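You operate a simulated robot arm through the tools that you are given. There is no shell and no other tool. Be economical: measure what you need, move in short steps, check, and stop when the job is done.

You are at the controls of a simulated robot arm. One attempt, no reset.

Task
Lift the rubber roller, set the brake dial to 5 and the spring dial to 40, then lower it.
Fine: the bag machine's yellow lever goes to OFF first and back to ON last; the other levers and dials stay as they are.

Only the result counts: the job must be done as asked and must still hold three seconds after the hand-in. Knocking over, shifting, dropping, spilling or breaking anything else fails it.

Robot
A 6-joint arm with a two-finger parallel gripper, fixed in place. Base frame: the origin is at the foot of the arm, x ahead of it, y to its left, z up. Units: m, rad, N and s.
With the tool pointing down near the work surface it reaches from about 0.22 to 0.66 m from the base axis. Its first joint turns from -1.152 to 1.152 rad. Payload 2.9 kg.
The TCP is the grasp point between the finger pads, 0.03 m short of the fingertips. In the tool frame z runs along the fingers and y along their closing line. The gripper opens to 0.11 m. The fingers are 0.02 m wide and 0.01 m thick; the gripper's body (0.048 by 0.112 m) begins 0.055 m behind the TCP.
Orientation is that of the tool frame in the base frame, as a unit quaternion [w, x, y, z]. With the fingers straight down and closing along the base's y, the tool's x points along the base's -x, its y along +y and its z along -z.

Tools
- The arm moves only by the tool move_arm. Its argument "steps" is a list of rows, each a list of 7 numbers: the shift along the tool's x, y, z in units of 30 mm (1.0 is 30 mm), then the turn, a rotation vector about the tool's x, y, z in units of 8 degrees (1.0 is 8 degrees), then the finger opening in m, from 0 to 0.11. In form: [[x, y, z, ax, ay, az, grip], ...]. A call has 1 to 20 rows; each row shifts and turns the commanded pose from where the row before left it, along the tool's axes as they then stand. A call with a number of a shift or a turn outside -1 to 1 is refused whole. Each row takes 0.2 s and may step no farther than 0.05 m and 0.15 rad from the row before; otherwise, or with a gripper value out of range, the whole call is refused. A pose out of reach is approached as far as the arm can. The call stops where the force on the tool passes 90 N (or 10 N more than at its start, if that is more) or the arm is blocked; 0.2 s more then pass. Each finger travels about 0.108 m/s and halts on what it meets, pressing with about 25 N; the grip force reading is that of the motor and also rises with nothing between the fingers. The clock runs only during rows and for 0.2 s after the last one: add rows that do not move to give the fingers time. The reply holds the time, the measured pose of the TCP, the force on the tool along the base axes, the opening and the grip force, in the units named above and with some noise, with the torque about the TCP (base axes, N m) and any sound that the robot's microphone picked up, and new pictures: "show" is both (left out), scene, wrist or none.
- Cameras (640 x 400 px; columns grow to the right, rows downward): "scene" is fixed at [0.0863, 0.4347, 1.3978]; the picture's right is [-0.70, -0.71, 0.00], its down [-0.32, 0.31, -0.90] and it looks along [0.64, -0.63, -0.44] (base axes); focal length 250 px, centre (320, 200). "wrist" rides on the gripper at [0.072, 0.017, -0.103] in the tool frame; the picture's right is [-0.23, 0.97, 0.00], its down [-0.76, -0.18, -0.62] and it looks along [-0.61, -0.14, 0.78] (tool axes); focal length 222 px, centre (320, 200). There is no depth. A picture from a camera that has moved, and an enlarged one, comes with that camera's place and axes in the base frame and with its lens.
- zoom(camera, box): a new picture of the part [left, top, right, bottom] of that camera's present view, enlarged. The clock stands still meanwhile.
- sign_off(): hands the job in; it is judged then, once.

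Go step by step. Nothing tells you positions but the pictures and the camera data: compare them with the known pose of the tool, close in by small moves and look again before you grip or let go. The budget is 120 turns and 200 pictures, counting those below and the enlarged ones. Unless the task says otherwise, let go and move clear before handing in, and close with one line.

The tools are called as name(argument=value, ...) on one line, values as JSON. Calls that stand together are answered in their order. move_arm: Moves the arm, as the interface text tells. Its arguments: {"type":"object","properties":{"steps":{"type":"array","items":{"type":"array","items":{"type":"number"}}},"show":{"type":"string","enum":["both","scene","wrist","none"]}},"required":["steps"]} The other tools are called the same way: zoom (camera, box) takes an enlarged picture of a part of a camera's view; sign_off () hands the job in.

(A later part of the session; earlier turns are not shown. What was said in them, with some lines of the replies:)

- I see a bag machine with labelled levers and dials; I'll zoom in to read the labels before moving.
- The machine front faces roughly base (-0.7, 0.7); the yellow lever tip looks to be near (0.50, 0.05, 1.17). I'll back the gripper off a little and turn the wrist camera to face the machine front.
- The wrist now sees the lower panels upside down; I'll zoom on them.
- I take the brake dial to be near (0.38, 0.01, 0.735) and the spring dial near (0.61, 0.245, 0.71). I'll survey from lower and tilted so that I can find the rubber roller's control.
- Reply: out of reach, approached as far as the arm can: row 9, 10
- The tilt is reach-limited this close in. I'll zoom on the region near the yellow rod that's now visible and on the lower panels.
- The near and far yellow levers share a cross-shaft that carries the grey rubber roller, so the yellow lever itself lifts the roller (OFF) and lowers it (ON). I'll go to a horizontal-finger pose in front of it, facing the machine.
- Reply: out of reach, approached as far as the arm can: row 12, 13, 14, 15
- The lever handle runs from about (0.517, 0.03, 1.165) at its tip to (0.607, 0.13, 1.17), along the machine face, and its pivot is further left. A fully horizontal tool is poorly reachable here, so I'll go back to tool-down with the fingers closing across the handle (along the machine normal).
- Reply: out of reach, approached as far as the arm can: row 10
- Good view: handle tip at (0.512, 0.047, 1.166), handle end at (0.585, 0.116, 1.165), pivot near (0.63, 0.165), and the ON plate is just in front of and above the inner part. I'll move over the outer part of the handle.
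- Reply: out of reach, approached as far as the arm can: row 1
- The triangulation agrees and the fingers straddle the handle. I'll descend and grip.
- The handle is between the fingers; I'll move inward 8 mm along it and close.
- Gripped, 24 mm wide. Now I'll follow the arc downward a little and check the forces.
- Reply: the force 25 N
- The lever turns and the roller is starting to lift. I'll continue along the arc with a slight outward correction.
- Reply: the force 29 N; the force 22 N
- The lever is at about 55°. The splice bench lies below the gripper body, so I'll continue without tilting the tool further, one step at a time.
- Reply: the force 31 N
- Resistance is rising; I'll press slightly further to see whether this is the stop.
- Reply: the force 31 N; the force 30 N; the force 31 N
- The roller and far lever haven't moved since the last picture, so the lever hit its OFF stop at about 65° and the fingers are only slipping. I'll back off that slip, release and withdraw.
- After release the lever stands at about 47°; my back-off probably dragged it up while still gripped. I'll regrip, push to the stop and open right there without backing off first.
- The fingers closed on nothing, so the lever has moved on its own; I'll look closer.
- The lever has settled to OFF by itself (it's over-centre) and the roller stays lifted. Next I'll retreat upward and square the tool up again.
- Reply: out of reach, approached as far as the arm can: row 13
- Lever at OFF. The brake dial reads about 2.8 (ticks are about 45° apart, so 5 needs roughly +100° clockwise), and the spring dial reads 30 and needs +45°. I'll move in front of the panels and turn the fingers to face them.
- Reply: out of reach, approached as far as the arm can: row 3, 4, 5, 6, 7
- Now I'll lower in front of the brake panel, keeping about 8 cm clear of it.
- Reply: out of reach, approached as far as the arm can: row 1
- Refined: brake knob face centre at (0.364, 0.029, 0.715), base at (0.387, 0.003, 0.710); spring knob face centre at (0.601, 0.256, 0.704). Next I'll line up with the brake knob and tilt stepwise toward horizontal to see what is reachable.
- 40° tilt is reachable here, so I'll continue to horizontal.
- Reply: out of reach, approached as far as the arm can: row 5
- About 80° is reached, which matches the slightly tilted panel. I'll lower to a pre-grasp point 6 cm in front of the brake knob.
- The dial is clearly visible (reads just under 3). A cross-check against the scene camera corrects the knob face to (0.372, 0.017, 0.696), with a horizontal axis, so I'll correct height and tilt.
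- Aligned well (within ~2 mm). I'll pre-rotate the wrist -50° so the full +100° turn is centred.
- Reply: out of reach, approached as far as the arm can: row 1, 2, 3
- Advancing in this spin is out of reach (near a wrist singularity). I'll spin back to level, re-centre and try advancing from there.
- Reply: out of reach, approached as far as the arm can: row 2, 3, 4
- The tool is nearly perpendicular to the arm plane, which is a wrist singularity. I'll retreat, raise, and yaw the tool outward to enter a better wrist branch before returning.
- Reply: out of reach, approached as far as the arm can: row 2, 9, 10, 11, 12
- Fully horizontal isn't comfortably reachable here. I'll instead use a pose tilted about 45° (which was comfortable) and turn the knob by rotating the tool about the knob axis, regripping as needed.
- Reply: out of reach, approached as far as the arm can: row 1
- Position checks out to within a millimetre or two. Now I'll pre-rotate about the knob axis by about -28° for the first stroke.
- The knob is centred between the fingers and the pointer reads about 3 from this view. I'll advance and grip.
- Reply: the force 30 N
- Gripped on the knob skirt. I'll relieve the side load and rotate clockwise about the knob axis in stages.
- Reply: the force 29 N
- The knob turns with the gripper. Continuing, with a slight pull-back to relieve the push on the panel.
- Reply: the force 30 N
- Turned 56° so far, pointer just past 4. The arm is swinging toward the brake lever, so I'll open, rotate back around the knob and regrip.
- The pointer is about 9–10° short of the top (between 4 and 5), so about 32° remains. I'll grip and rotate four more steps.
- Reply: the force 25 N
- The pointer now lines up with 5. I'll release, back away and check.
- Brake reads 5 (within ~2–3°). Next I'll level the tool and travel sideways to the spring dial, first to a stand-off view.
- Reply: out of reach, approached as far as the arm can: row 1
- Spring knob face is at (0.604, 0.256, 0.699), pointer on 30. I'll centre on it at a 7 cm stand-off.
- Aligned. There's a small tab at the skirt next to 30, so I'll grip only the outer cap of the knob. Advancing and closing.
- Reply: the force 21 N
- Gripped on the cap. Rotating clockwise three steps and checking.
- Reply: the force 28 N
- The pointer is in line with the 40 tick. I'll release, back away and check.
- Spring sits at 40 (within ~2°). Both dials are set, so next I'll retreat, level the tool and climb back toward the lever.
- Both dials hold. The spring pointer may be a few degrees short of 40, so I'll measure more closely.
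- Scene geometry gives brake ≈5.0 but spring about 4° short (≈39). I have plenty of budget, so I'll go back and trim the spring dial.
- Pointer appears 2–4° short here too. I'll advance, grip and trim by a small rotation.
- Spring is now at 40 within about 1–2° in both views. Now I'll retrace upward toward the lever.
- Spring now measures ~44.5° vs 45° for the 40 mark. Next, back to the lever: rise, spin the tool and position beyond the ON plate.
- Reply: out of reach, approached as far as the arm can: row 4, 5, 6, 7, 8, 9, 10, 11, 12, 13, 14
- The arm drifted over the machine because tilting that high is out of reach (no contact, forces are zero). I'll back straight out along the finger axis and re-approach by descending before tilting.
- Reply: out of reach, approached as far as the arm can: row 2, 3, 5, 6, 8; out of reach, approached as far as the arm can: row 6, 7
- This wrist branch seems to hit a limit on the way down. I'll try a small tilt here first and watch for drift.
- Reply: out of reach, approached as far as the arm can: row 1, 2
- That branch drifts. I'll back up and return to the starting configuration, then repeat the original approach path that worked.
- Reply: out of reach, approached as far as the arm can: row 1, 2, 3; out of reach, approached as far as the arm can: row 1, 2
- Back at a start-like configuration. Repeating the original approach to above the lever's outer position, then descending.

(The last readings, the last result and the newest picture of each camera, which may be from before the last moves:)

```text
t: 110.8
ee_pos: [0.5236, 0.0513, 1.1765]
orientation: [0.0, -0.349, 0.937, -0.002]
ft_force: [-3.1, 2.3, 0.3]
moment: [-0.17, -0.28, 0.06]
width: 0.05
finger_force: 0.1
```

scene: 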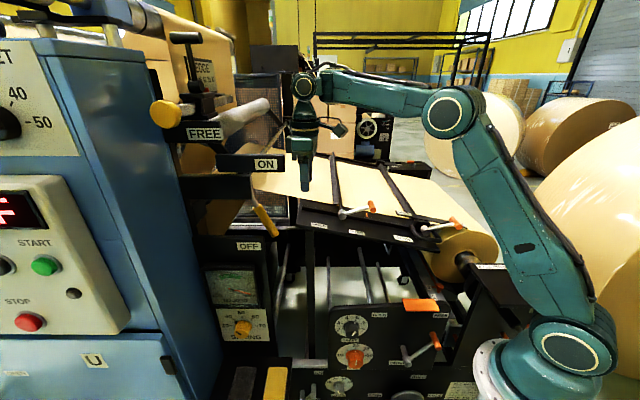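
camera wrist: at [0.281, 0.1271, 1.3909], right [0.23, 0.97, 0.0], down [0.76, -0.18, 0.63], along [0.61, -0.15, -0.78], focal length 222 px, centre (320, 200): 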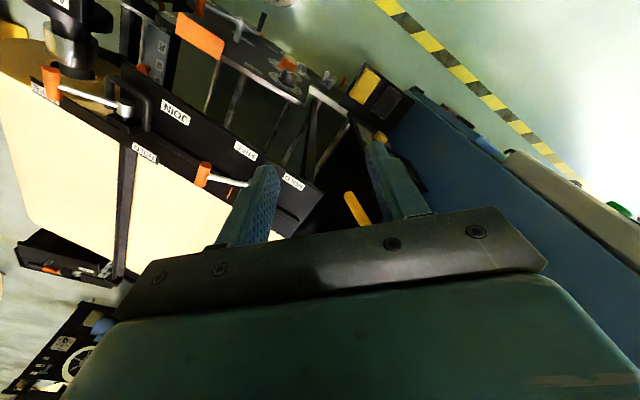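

move_arm(steps=[[0, 0, 0, 0, 0, -0.5, 0.05], [0, 0, 0.7, 0, -0.5, 0, 0.05], [0, 0, 0.7, 0, -0.5, 0, 0.05]], show="both")

```text
t: 111.6
ee_pos: [0.5459, 0.0554, 1.1601]
orientation: [0.063, -0.412, 0.908, 0.027]
ft_force: [0.4, 0.5, -0.8]
moment: [0.0, 0.0, 0.05]
width: 0.0498
finger_force: 0.1
out of reach, approached as far as the arm can: row 2, 3
camera wrist: at [0.4769, 0.0025, 1.252], right [-0.58, 0.81, 0.03], down [0.57, 0.39, 0.72], along [0.57, 0.44, -0.69], focal length 222 px, centre (320, 200)
```

scene: 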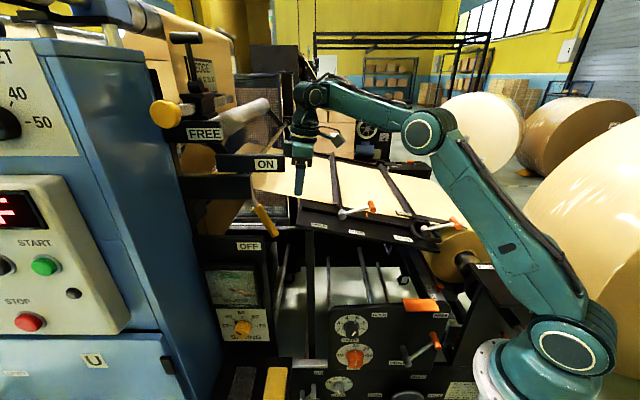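
wrist: 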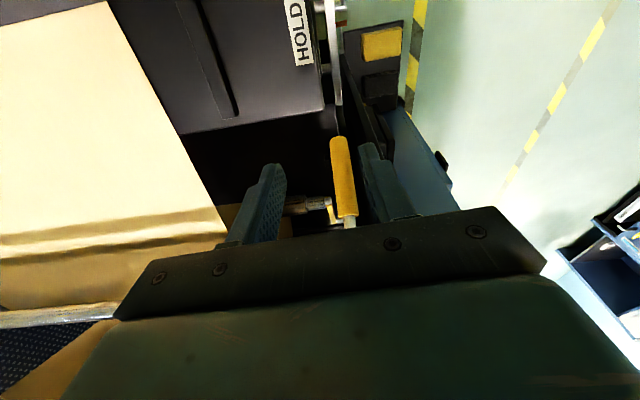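

I'll square up at the exact pose that worked the first time, with some dwell, and look.

move_arm(steps=[[0, 0, -1, 0, 0.5, 0, 0.05], [0, 0, -1, 0, 0.4, 0.45, 0.05], [0, 0, 0, 0, 0, 0, 0.05], [0, 0, 0, 0, 0, 0, 0.05]], show="scene")

```text
t: 112.6
ee_pos: [0.5267, 0.024, 1.2043]
orientation: [0.011, -0.39, 0.921, -0.005]
ft_force: [-0.3, 0.1, -0.5]
moment: [-0.01, -0.02, 0.01]
width: 0.05
finger_force: 0.2
out of reach, approached as far as the arm can: row 1, 2
```

scene: 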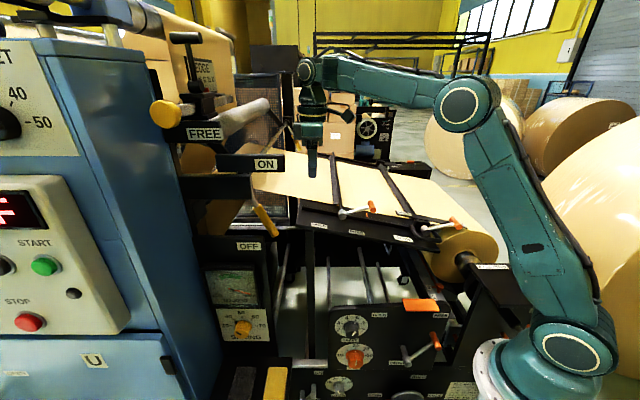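

The arm is now back in the good configuration (same elbow as in the first grasp). I'll slide to the right line and descend gently.

move_arm(steps=[[-0.3, 0.4, 0.3, 0, 0, 0, 0.05], [-0.3, 0.4, 0.4, 0, 0, 0, 0.05], [0, 0, 0.5, 0, 0, 0, 0.05], [0, 0, 0, 0, 0, 0, 0.05]], show="scene")

```text
t: 113.6
ee_pos: [0.524, 0.0563, 1.1686]
orientation: [0.006, -0.383, 0.924, 0.001]
ft_force: [-1.1, 0.2, 0.4]
moment: [-0.03, 0.01, -0.02]
width: 0.0502
finger_force: 0.0
```

scene: 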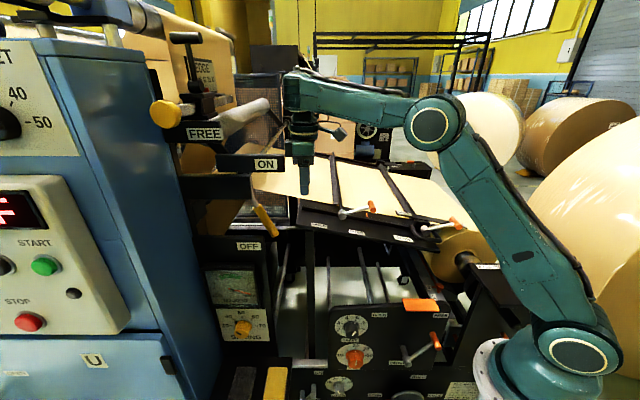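

The solver keeps hopping between two arm configurations here. I'll instead set the tilt out in front of the machine, where there's room, and then slide in sideways to the lever along the machine normal.

move_arm(steps=[[0, 0, -0.95, 0, 0, 0, 0.05], [0, 0, -0.95, 0, 0, 0, 0.05], [0, 0, -0.95, 0, 0, 0, 0.05], [0, 0, -0.9, 0, 0, 0, 0.05], [0, 0.9, 0, 0, 0, 0, 0.05], [0, 0.9, 0, 0, 0, 0, 0.05], [0, 0.9, 0, 0, 0, 0, 0.05], [0, 0.9, 0, 0, 0, 0, 0.05], [0, 0.9, 0, 0, 0, 0, 0.05], [0, 0.9, 0, 0, 0, 0, 0.05], [0, 0.9, 0, 0, 0, 0, 0.05], [0, 0, 1, 0, 0, 0, 0.05], [0, 0, 1, 0, 0, 0, 0.05], [0, 0, 1, 0, 0, 0, 0.05], [0, 0, 1, 0, 0, 0, 0.05], [0, 0, 1, 0, 0, 0, 0.05], [0, 0, 1, 0, 0, 0, 0.05]], show="scene")

```text
t: 117.2
ee_pos: [0.3899, 0.1894, 1.1003]
orientation: [0.006, -0.385, 0.923, 0.002]
ft_force: [-0.6, 0.3, 0.4]
moment: [0.01, -0.02, 0.01]
width: 0.0501
finger_force: 0.0
```

scene: 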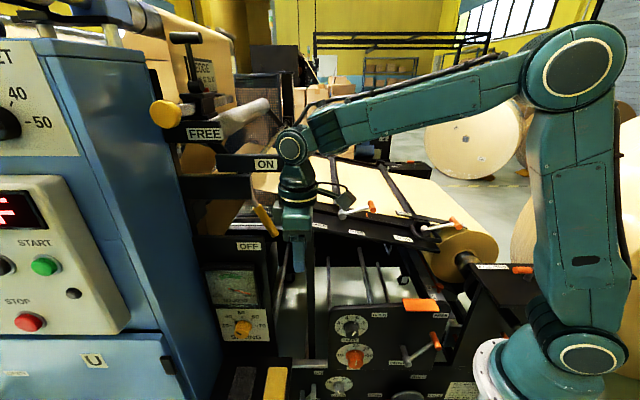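

move_arm(steps=[[0, 0, 0, 0, -1, 0, 0.05], [0, 0, 0, 0, -1, 0, 0.05], [0, 0, 0, 0, -1, 0, 0.05], [0, 0, 0, 0, -1, 0, 0.05]], show="scene")

```text
t: 118.2
ee_pos: [0.3905, 0.1895, 1.1012]
orientation: [0.261, -0.368, 0.886, 0.107]
ft_force: [-0.4, 0.1, -0.2]
moment: [0.0, -0.01, -0.01]
width: 0.0502
finger_force: 0.1
```

scene: 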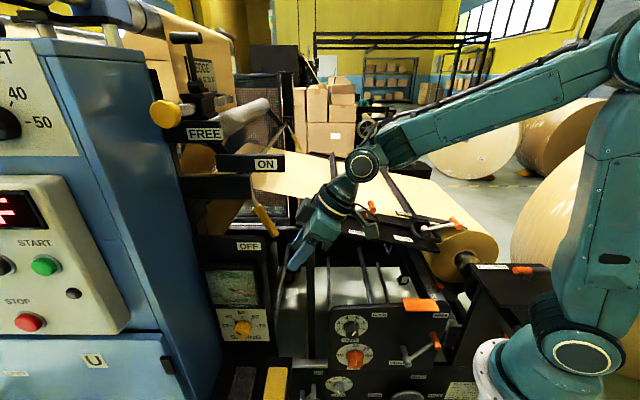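

move_arm(steps=[[0, -0.9, 0, 0, -1, 0, 0.05], [0, -0.9, 0, 0, -1, 0, 0.05], [0, -0.9, 0, 0, -1, 0, 0.05], [0, -0.9, 0, 0, 0, 0, 0.05], [0, -0.9, 0, 0, 0, 0, 0.05], [0, 0, 0, 0, 0, 0, 0.05]])

```text
t: 119.6
ee_pos: [0.4874, 0.0939, 1.102]
orientation: [0.44, -0.339, 0.812, 0.182]
ft_force: [-0.3, 0.3, 0.7]
moment: [0.0, 0.01, -0.02]
width: 0.0503
finger_force: 0.0
camera wrist: at [0.3865, 0.0159, 1.0973], right [-0.6, 0.78, 0.19], down [0.05, -0.2, 0.98], along [0.8, 0.6, 0.08], focal length 222 px, centre (320, 200)
```

scene: 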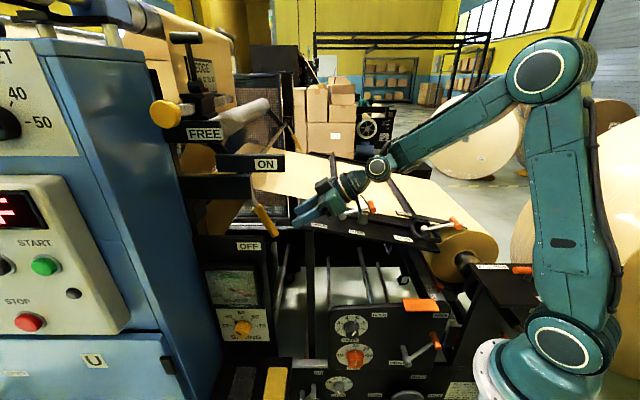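
wrist: 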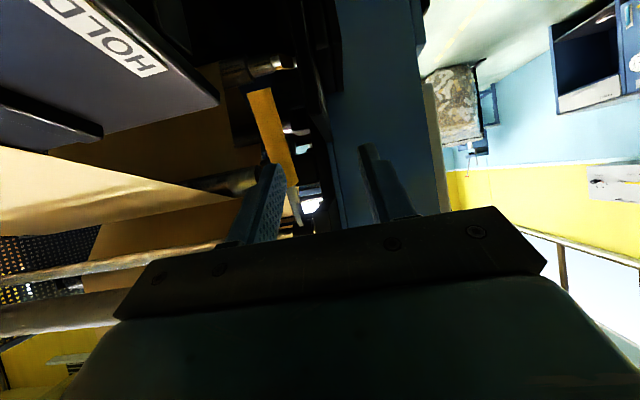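

In place at the right tilt. Next, slide in to the lever plane and advance part-way.

move_arm(steps=[[0, -0.87, 0, 0, 0, 0, 0.05], [0, -0.87, 0, 0, 0, 0, 0.05], [0.2, 0, 0.8, 0, 0, 0, 0.05], [0.19, 0, 0.8, 0, 0, 0, 0.05], [0, 0, 0, 0, 0, 0, 0.05]])

```text
t: 120.8
ee_pos: [0.547, 0.08, 1.065]
orientation: [0.438, -0.339, 0.812, 0.182]
ft_force: [0.4, -0.4, -0.6]
moment: [0.01, 0.0, 0.03]
width: 0.0501
finger_force: 0.1
camera wrist: at [0.4464, 0.0023, 1.0603], right [-0.6, 0.78, 0.19], down [0.05, -0.2, 0.98], along [0.8, 0.6, 0.08], focal length 222 px, centre (320, 200)
```

scene: 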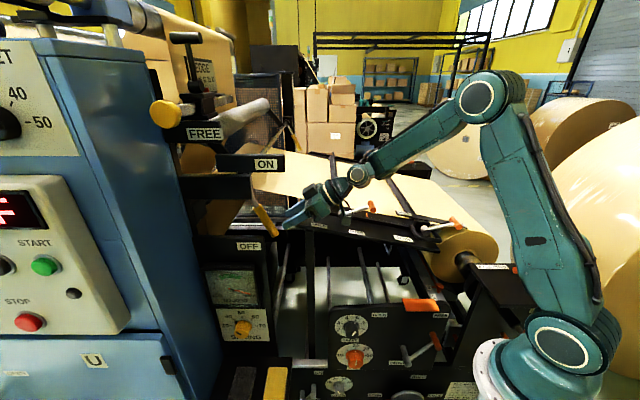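
wrist: 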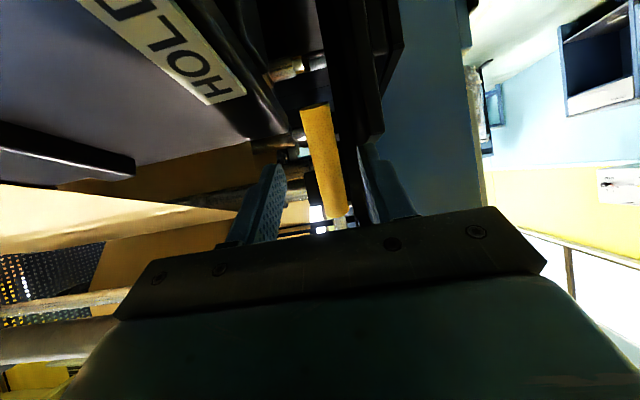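

move_arm(steps=[[0, 0, 0.7, 0, 0, 0, 0.05], [0, 0, 0.7, 0, 0, 0, 0.05], [0, 0, 0.65, 0, 0, 0, 0.05], [0, 0, 0, 0, 0, 0, 0.02], [0, 0, 0, 0, 0, 0, 0.0], [0, 0, 0, 0, 0, 0, 0.0]])

```text
t: 122.2
ee_pos: [0.582, 0.1164, 1.0317]
orientation: [0.438, -0.338, 0.813, 0.181]
ft_force: [0.2, 1.7, -1.8]
moment: [0.16, 0.14, -0.12]
width: 0.0237
finger_force: 45.0
camera wrist: at [0.4829, 0.0395, 1.0277], right [-0.6, 0.78, 0.19], down [0.05, -0.2, 0.98], along [0.8, 0.6, 0.08], focal length 222 px, centre (320, 200)
```

scene: 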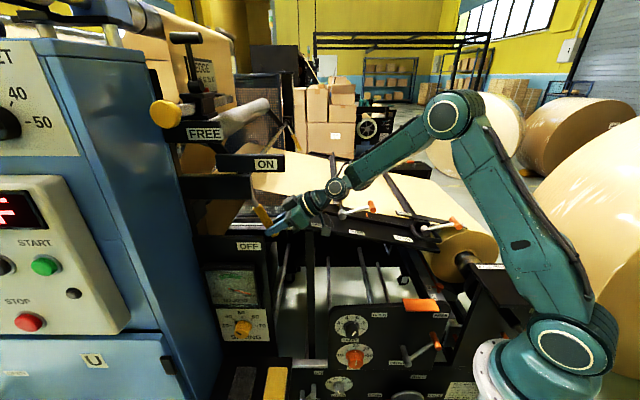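
wrist: 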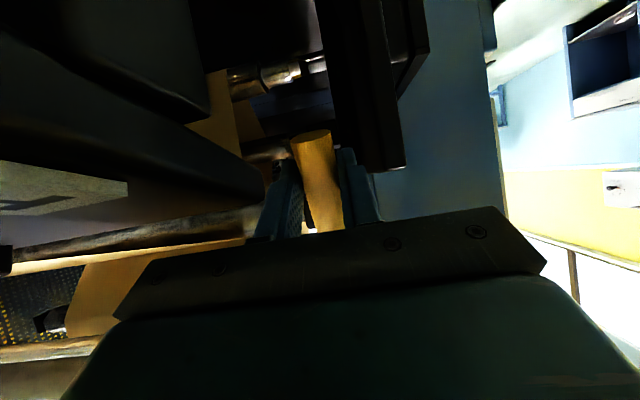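

Gripped. Now raising the lever along the arc.

move_arm(steps=[[0.03, 0, -0.72, 0, 0, 0, 0.0], [-0.03, 0, -0.73, 0, 1, 0, 0.0], [-0.03, 0, -0.73, 0, 1, 0, 0.0]], show="scene")

```text
t: 123.0
ee_pos: [0.5487, 0.082, 1.0719]
orientation: [0.326, -0.362, 0.863, 0.132]
ft_force: [14.2, 17.4, 12.3]
moment: [0.46, 0.27, -0.32]
width: 0.0235
finger_force: 45.5
```

scene: 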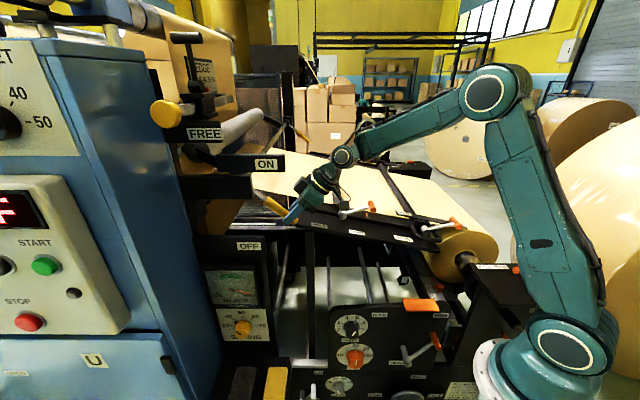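

move_arm(steps=[[-0.12, 0, -0.72, 0, 1, 0, 0.0], [-0.06, 0, -0.72, 0, 1, 0, 0.0], [-0.06, 0, -0.72, 0, 1, 0, 0.0]], show="scene")

```text
t: 123.8
ee_pos: [0.529, 0.0629, 1.1291]
orientation: [0.138, -0.38, 0.913, 0.055]
ft_force: [21.2, 21.6, 5.2]
moment: [0.45, -0.34, -0.27]
width: 0.0242
finger_force: 44.6
```

scene: 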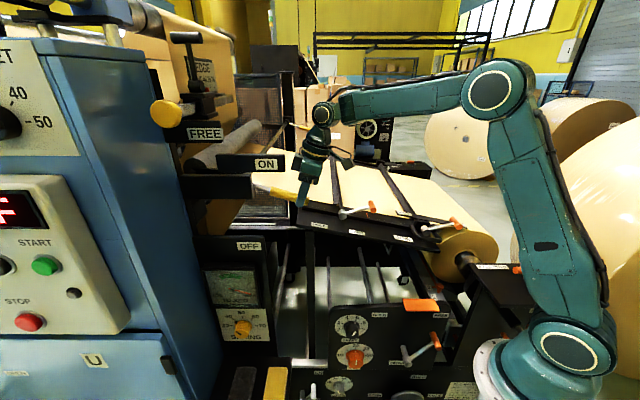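

move_arm(steps=[[-0.15, 0, -0.7, 0, 1, 0, 0.0], [-0.08, 0, -0.6, 0, 0, 0, 0.0]], show="scene")

zoom(camera="scene", box=[180, 80, 380, 270])

```text
t: 124.4
ee_pos: [0.5243, 0.0577, 1.1673]
orientation: [0.066, -0.38, 0.922, 0.027]
ft_force: [8.5, -9.2, -9.5]
moment: [-1.11, 0.75, 0.11]
width: 0.0236
finger_force: 44.8
```

scene: 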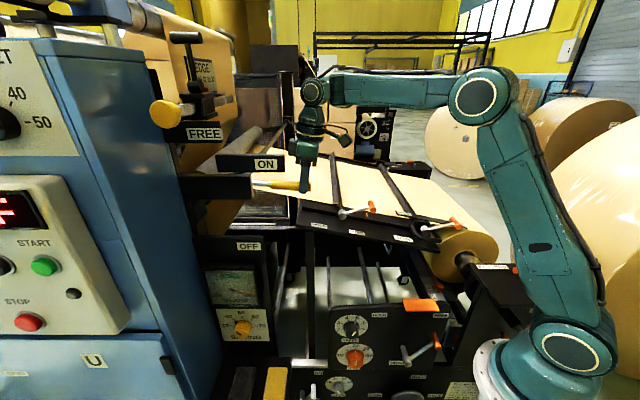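

```text
2.11 times, centred on (280, 175) of scene
camera zoom: at [0.0868, 0.4344, 1.3979], right [-0.7, -0.71, 0.0], down [-0.32, 0.31, -0.9], along [0.64, -0.63, -0.44], focal length 526 px, centre (404, 253)
```

zoom: 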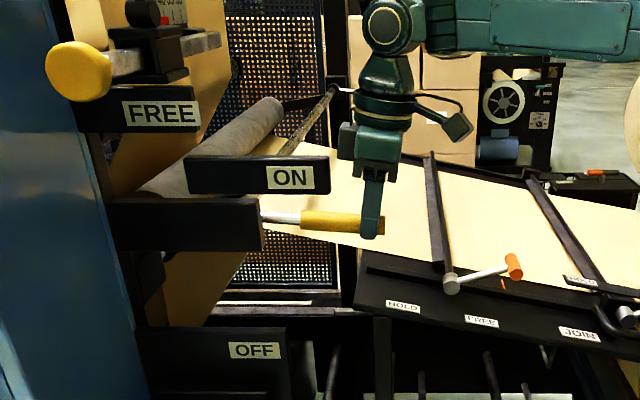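

The lever is almost at ON. A touch more up to the stop, then release in place.

move_arm(steps=[[0, 0, -0.25, 0, 0, 0, 0.0], [0, 0, 0, 0, 0, 0, 0.03], [0, 0, 0, 0, 0, 0, 0.05], [0, 0, 0, 0, 0, 0, 0.05]], show="wrist")

zoom(camera="scene", box=[180, 80, 380, 270])

```text
t: 125.4
ee_pos: [0.5225, 0.0603, 1.1776]
orientation: [0.071, -0.384, 0.92, 0.028]
ft_force: [0.6, -0.2, 0.3]
moment: [-0.01, 0.0, 0.0]
width: 0.05
finger_force: 0.1
camera wrist: at [0.4493, 0.0096, 1.2672], right [-0.53, 0.85, 0.03], down [0.59, 0.34, 0.73], along [0.61, 0.41, -0.68], focal length 222 px, centre (320, 200)
```

wrist: 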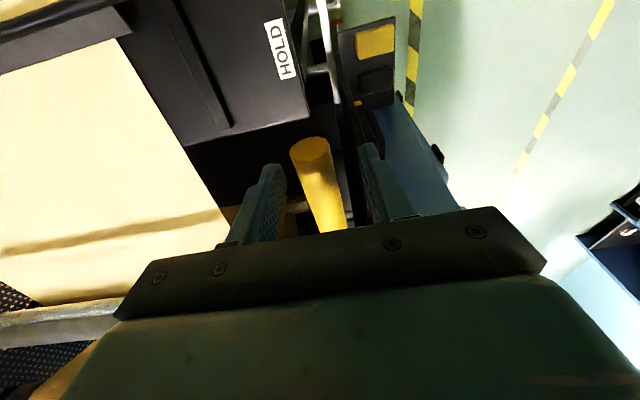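

```text
2.11 times, centred on (280, 175) of scene
camera zoom: at [0.0862, 0.4347, 1.3978], right [-0.7, -0.71, 0.0], down [-0.32, 0.31, -0.9], along [0.64, -0.63, -0.44], focal length 526 px, centre (404, 253)
```

zoom: 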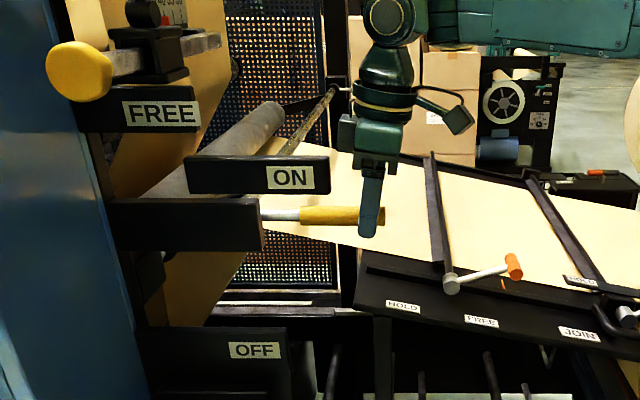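

The lever is back at ON, at exactly its original position (tip at pixel 311, 182), with the roller down. I'll withdraw straight up and clear.

move_arm(steps=[[0, 0, -0.7, 0, 0, 0, 0.055], [0, 0, -0.7, 0, 0, 0, 0.06], [0, 0, -0.9, 0, 0, 0, 0.06], [0, 0, -0.9, 0, 0, 0, 0.06], [0, 0.9, 0, 0, 0, 0, 0.06], [0, 0.9, 0, 0, 0, 0, 0.06], [0, 0.9, 0, 0, 0, 0, 0.06], [0, 0, 0, 0, 0, 0, 0.06]])

zoom(camera="scene", box=[180, 80, 380, 270])

zoom(camera="scene", box=[200, 280, 500, 400])

```text
t: 127.2
ee_pos: [0.4576, 0.1053, 1.2699]
orientation: [0.071, -0.383, 0.92, 0.028]
ft_force: [1.0, 0.6, 0.1]
moment: [-0.01, -0.04, -0.03]
width: 0.0601
finger_force: 0.0
out of reach, approached as far as the arm can: row 2, 3, 4
camera wrist: at [0.3834, 0.055, 1.3601], right [-0.53, 0.85, 0.03], down [0.59, 0.34, 0.73], along [0.61, 0.41, -0.68], focal length 222 px, centre (320, 200)
```

scene: 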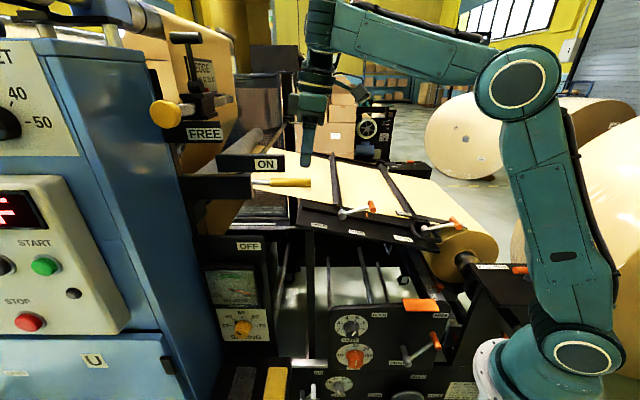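
wrist: 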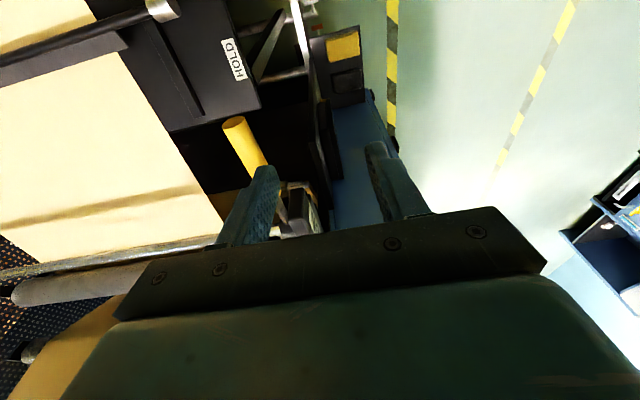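

```text
2.11 times, centred on (280, 175) of scene
camera zoom: at [0.0862, 0.4347, 1.3978], right [-0.7, -0.71, 0.0], down [-0.32, 0.31, -0.9], along [0.64, -0.63, -0.44], focal length 526 px, centre (404, 253)
```

zoom: 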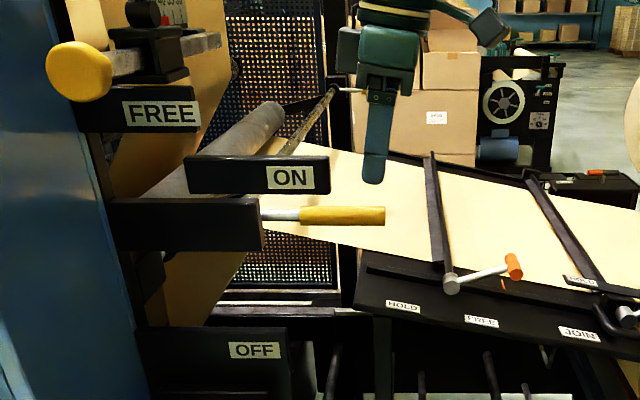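

```text
2.13 times, centred on (350, 340) of scene
camera zoom: at [0.0862, 0.4347, 1.3978], right [-0.7, -0.71, 0.0], down [-0.32, 0.31, -0.9], along [0.64, -0.63, -0.44], focal length 533 px, centre (256, -99)
```

zoom: 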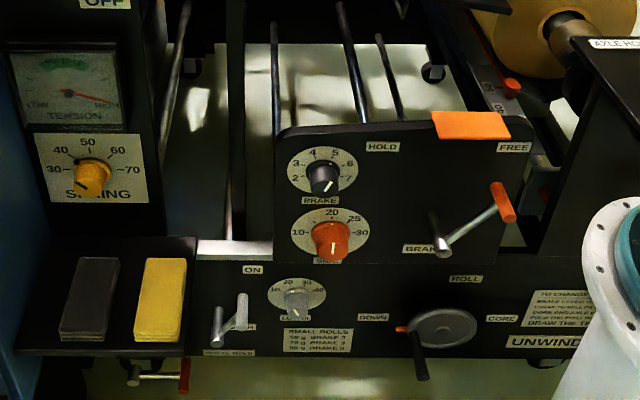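

The yellow lever is at ON with the roller down, the brake dial reads 5, the spring dial reads 40, everything else is unchanged, and the arm is clear, so I'm handing in.

sign_off()

```text
The job is handed in.
```

The job is handed in: the yellow lever went to OFF first, which lifted the roller, then I set the brake dial to 5 and the spring dial to 40 (both within a degree or two), and returned the lever to ON with the roller down.
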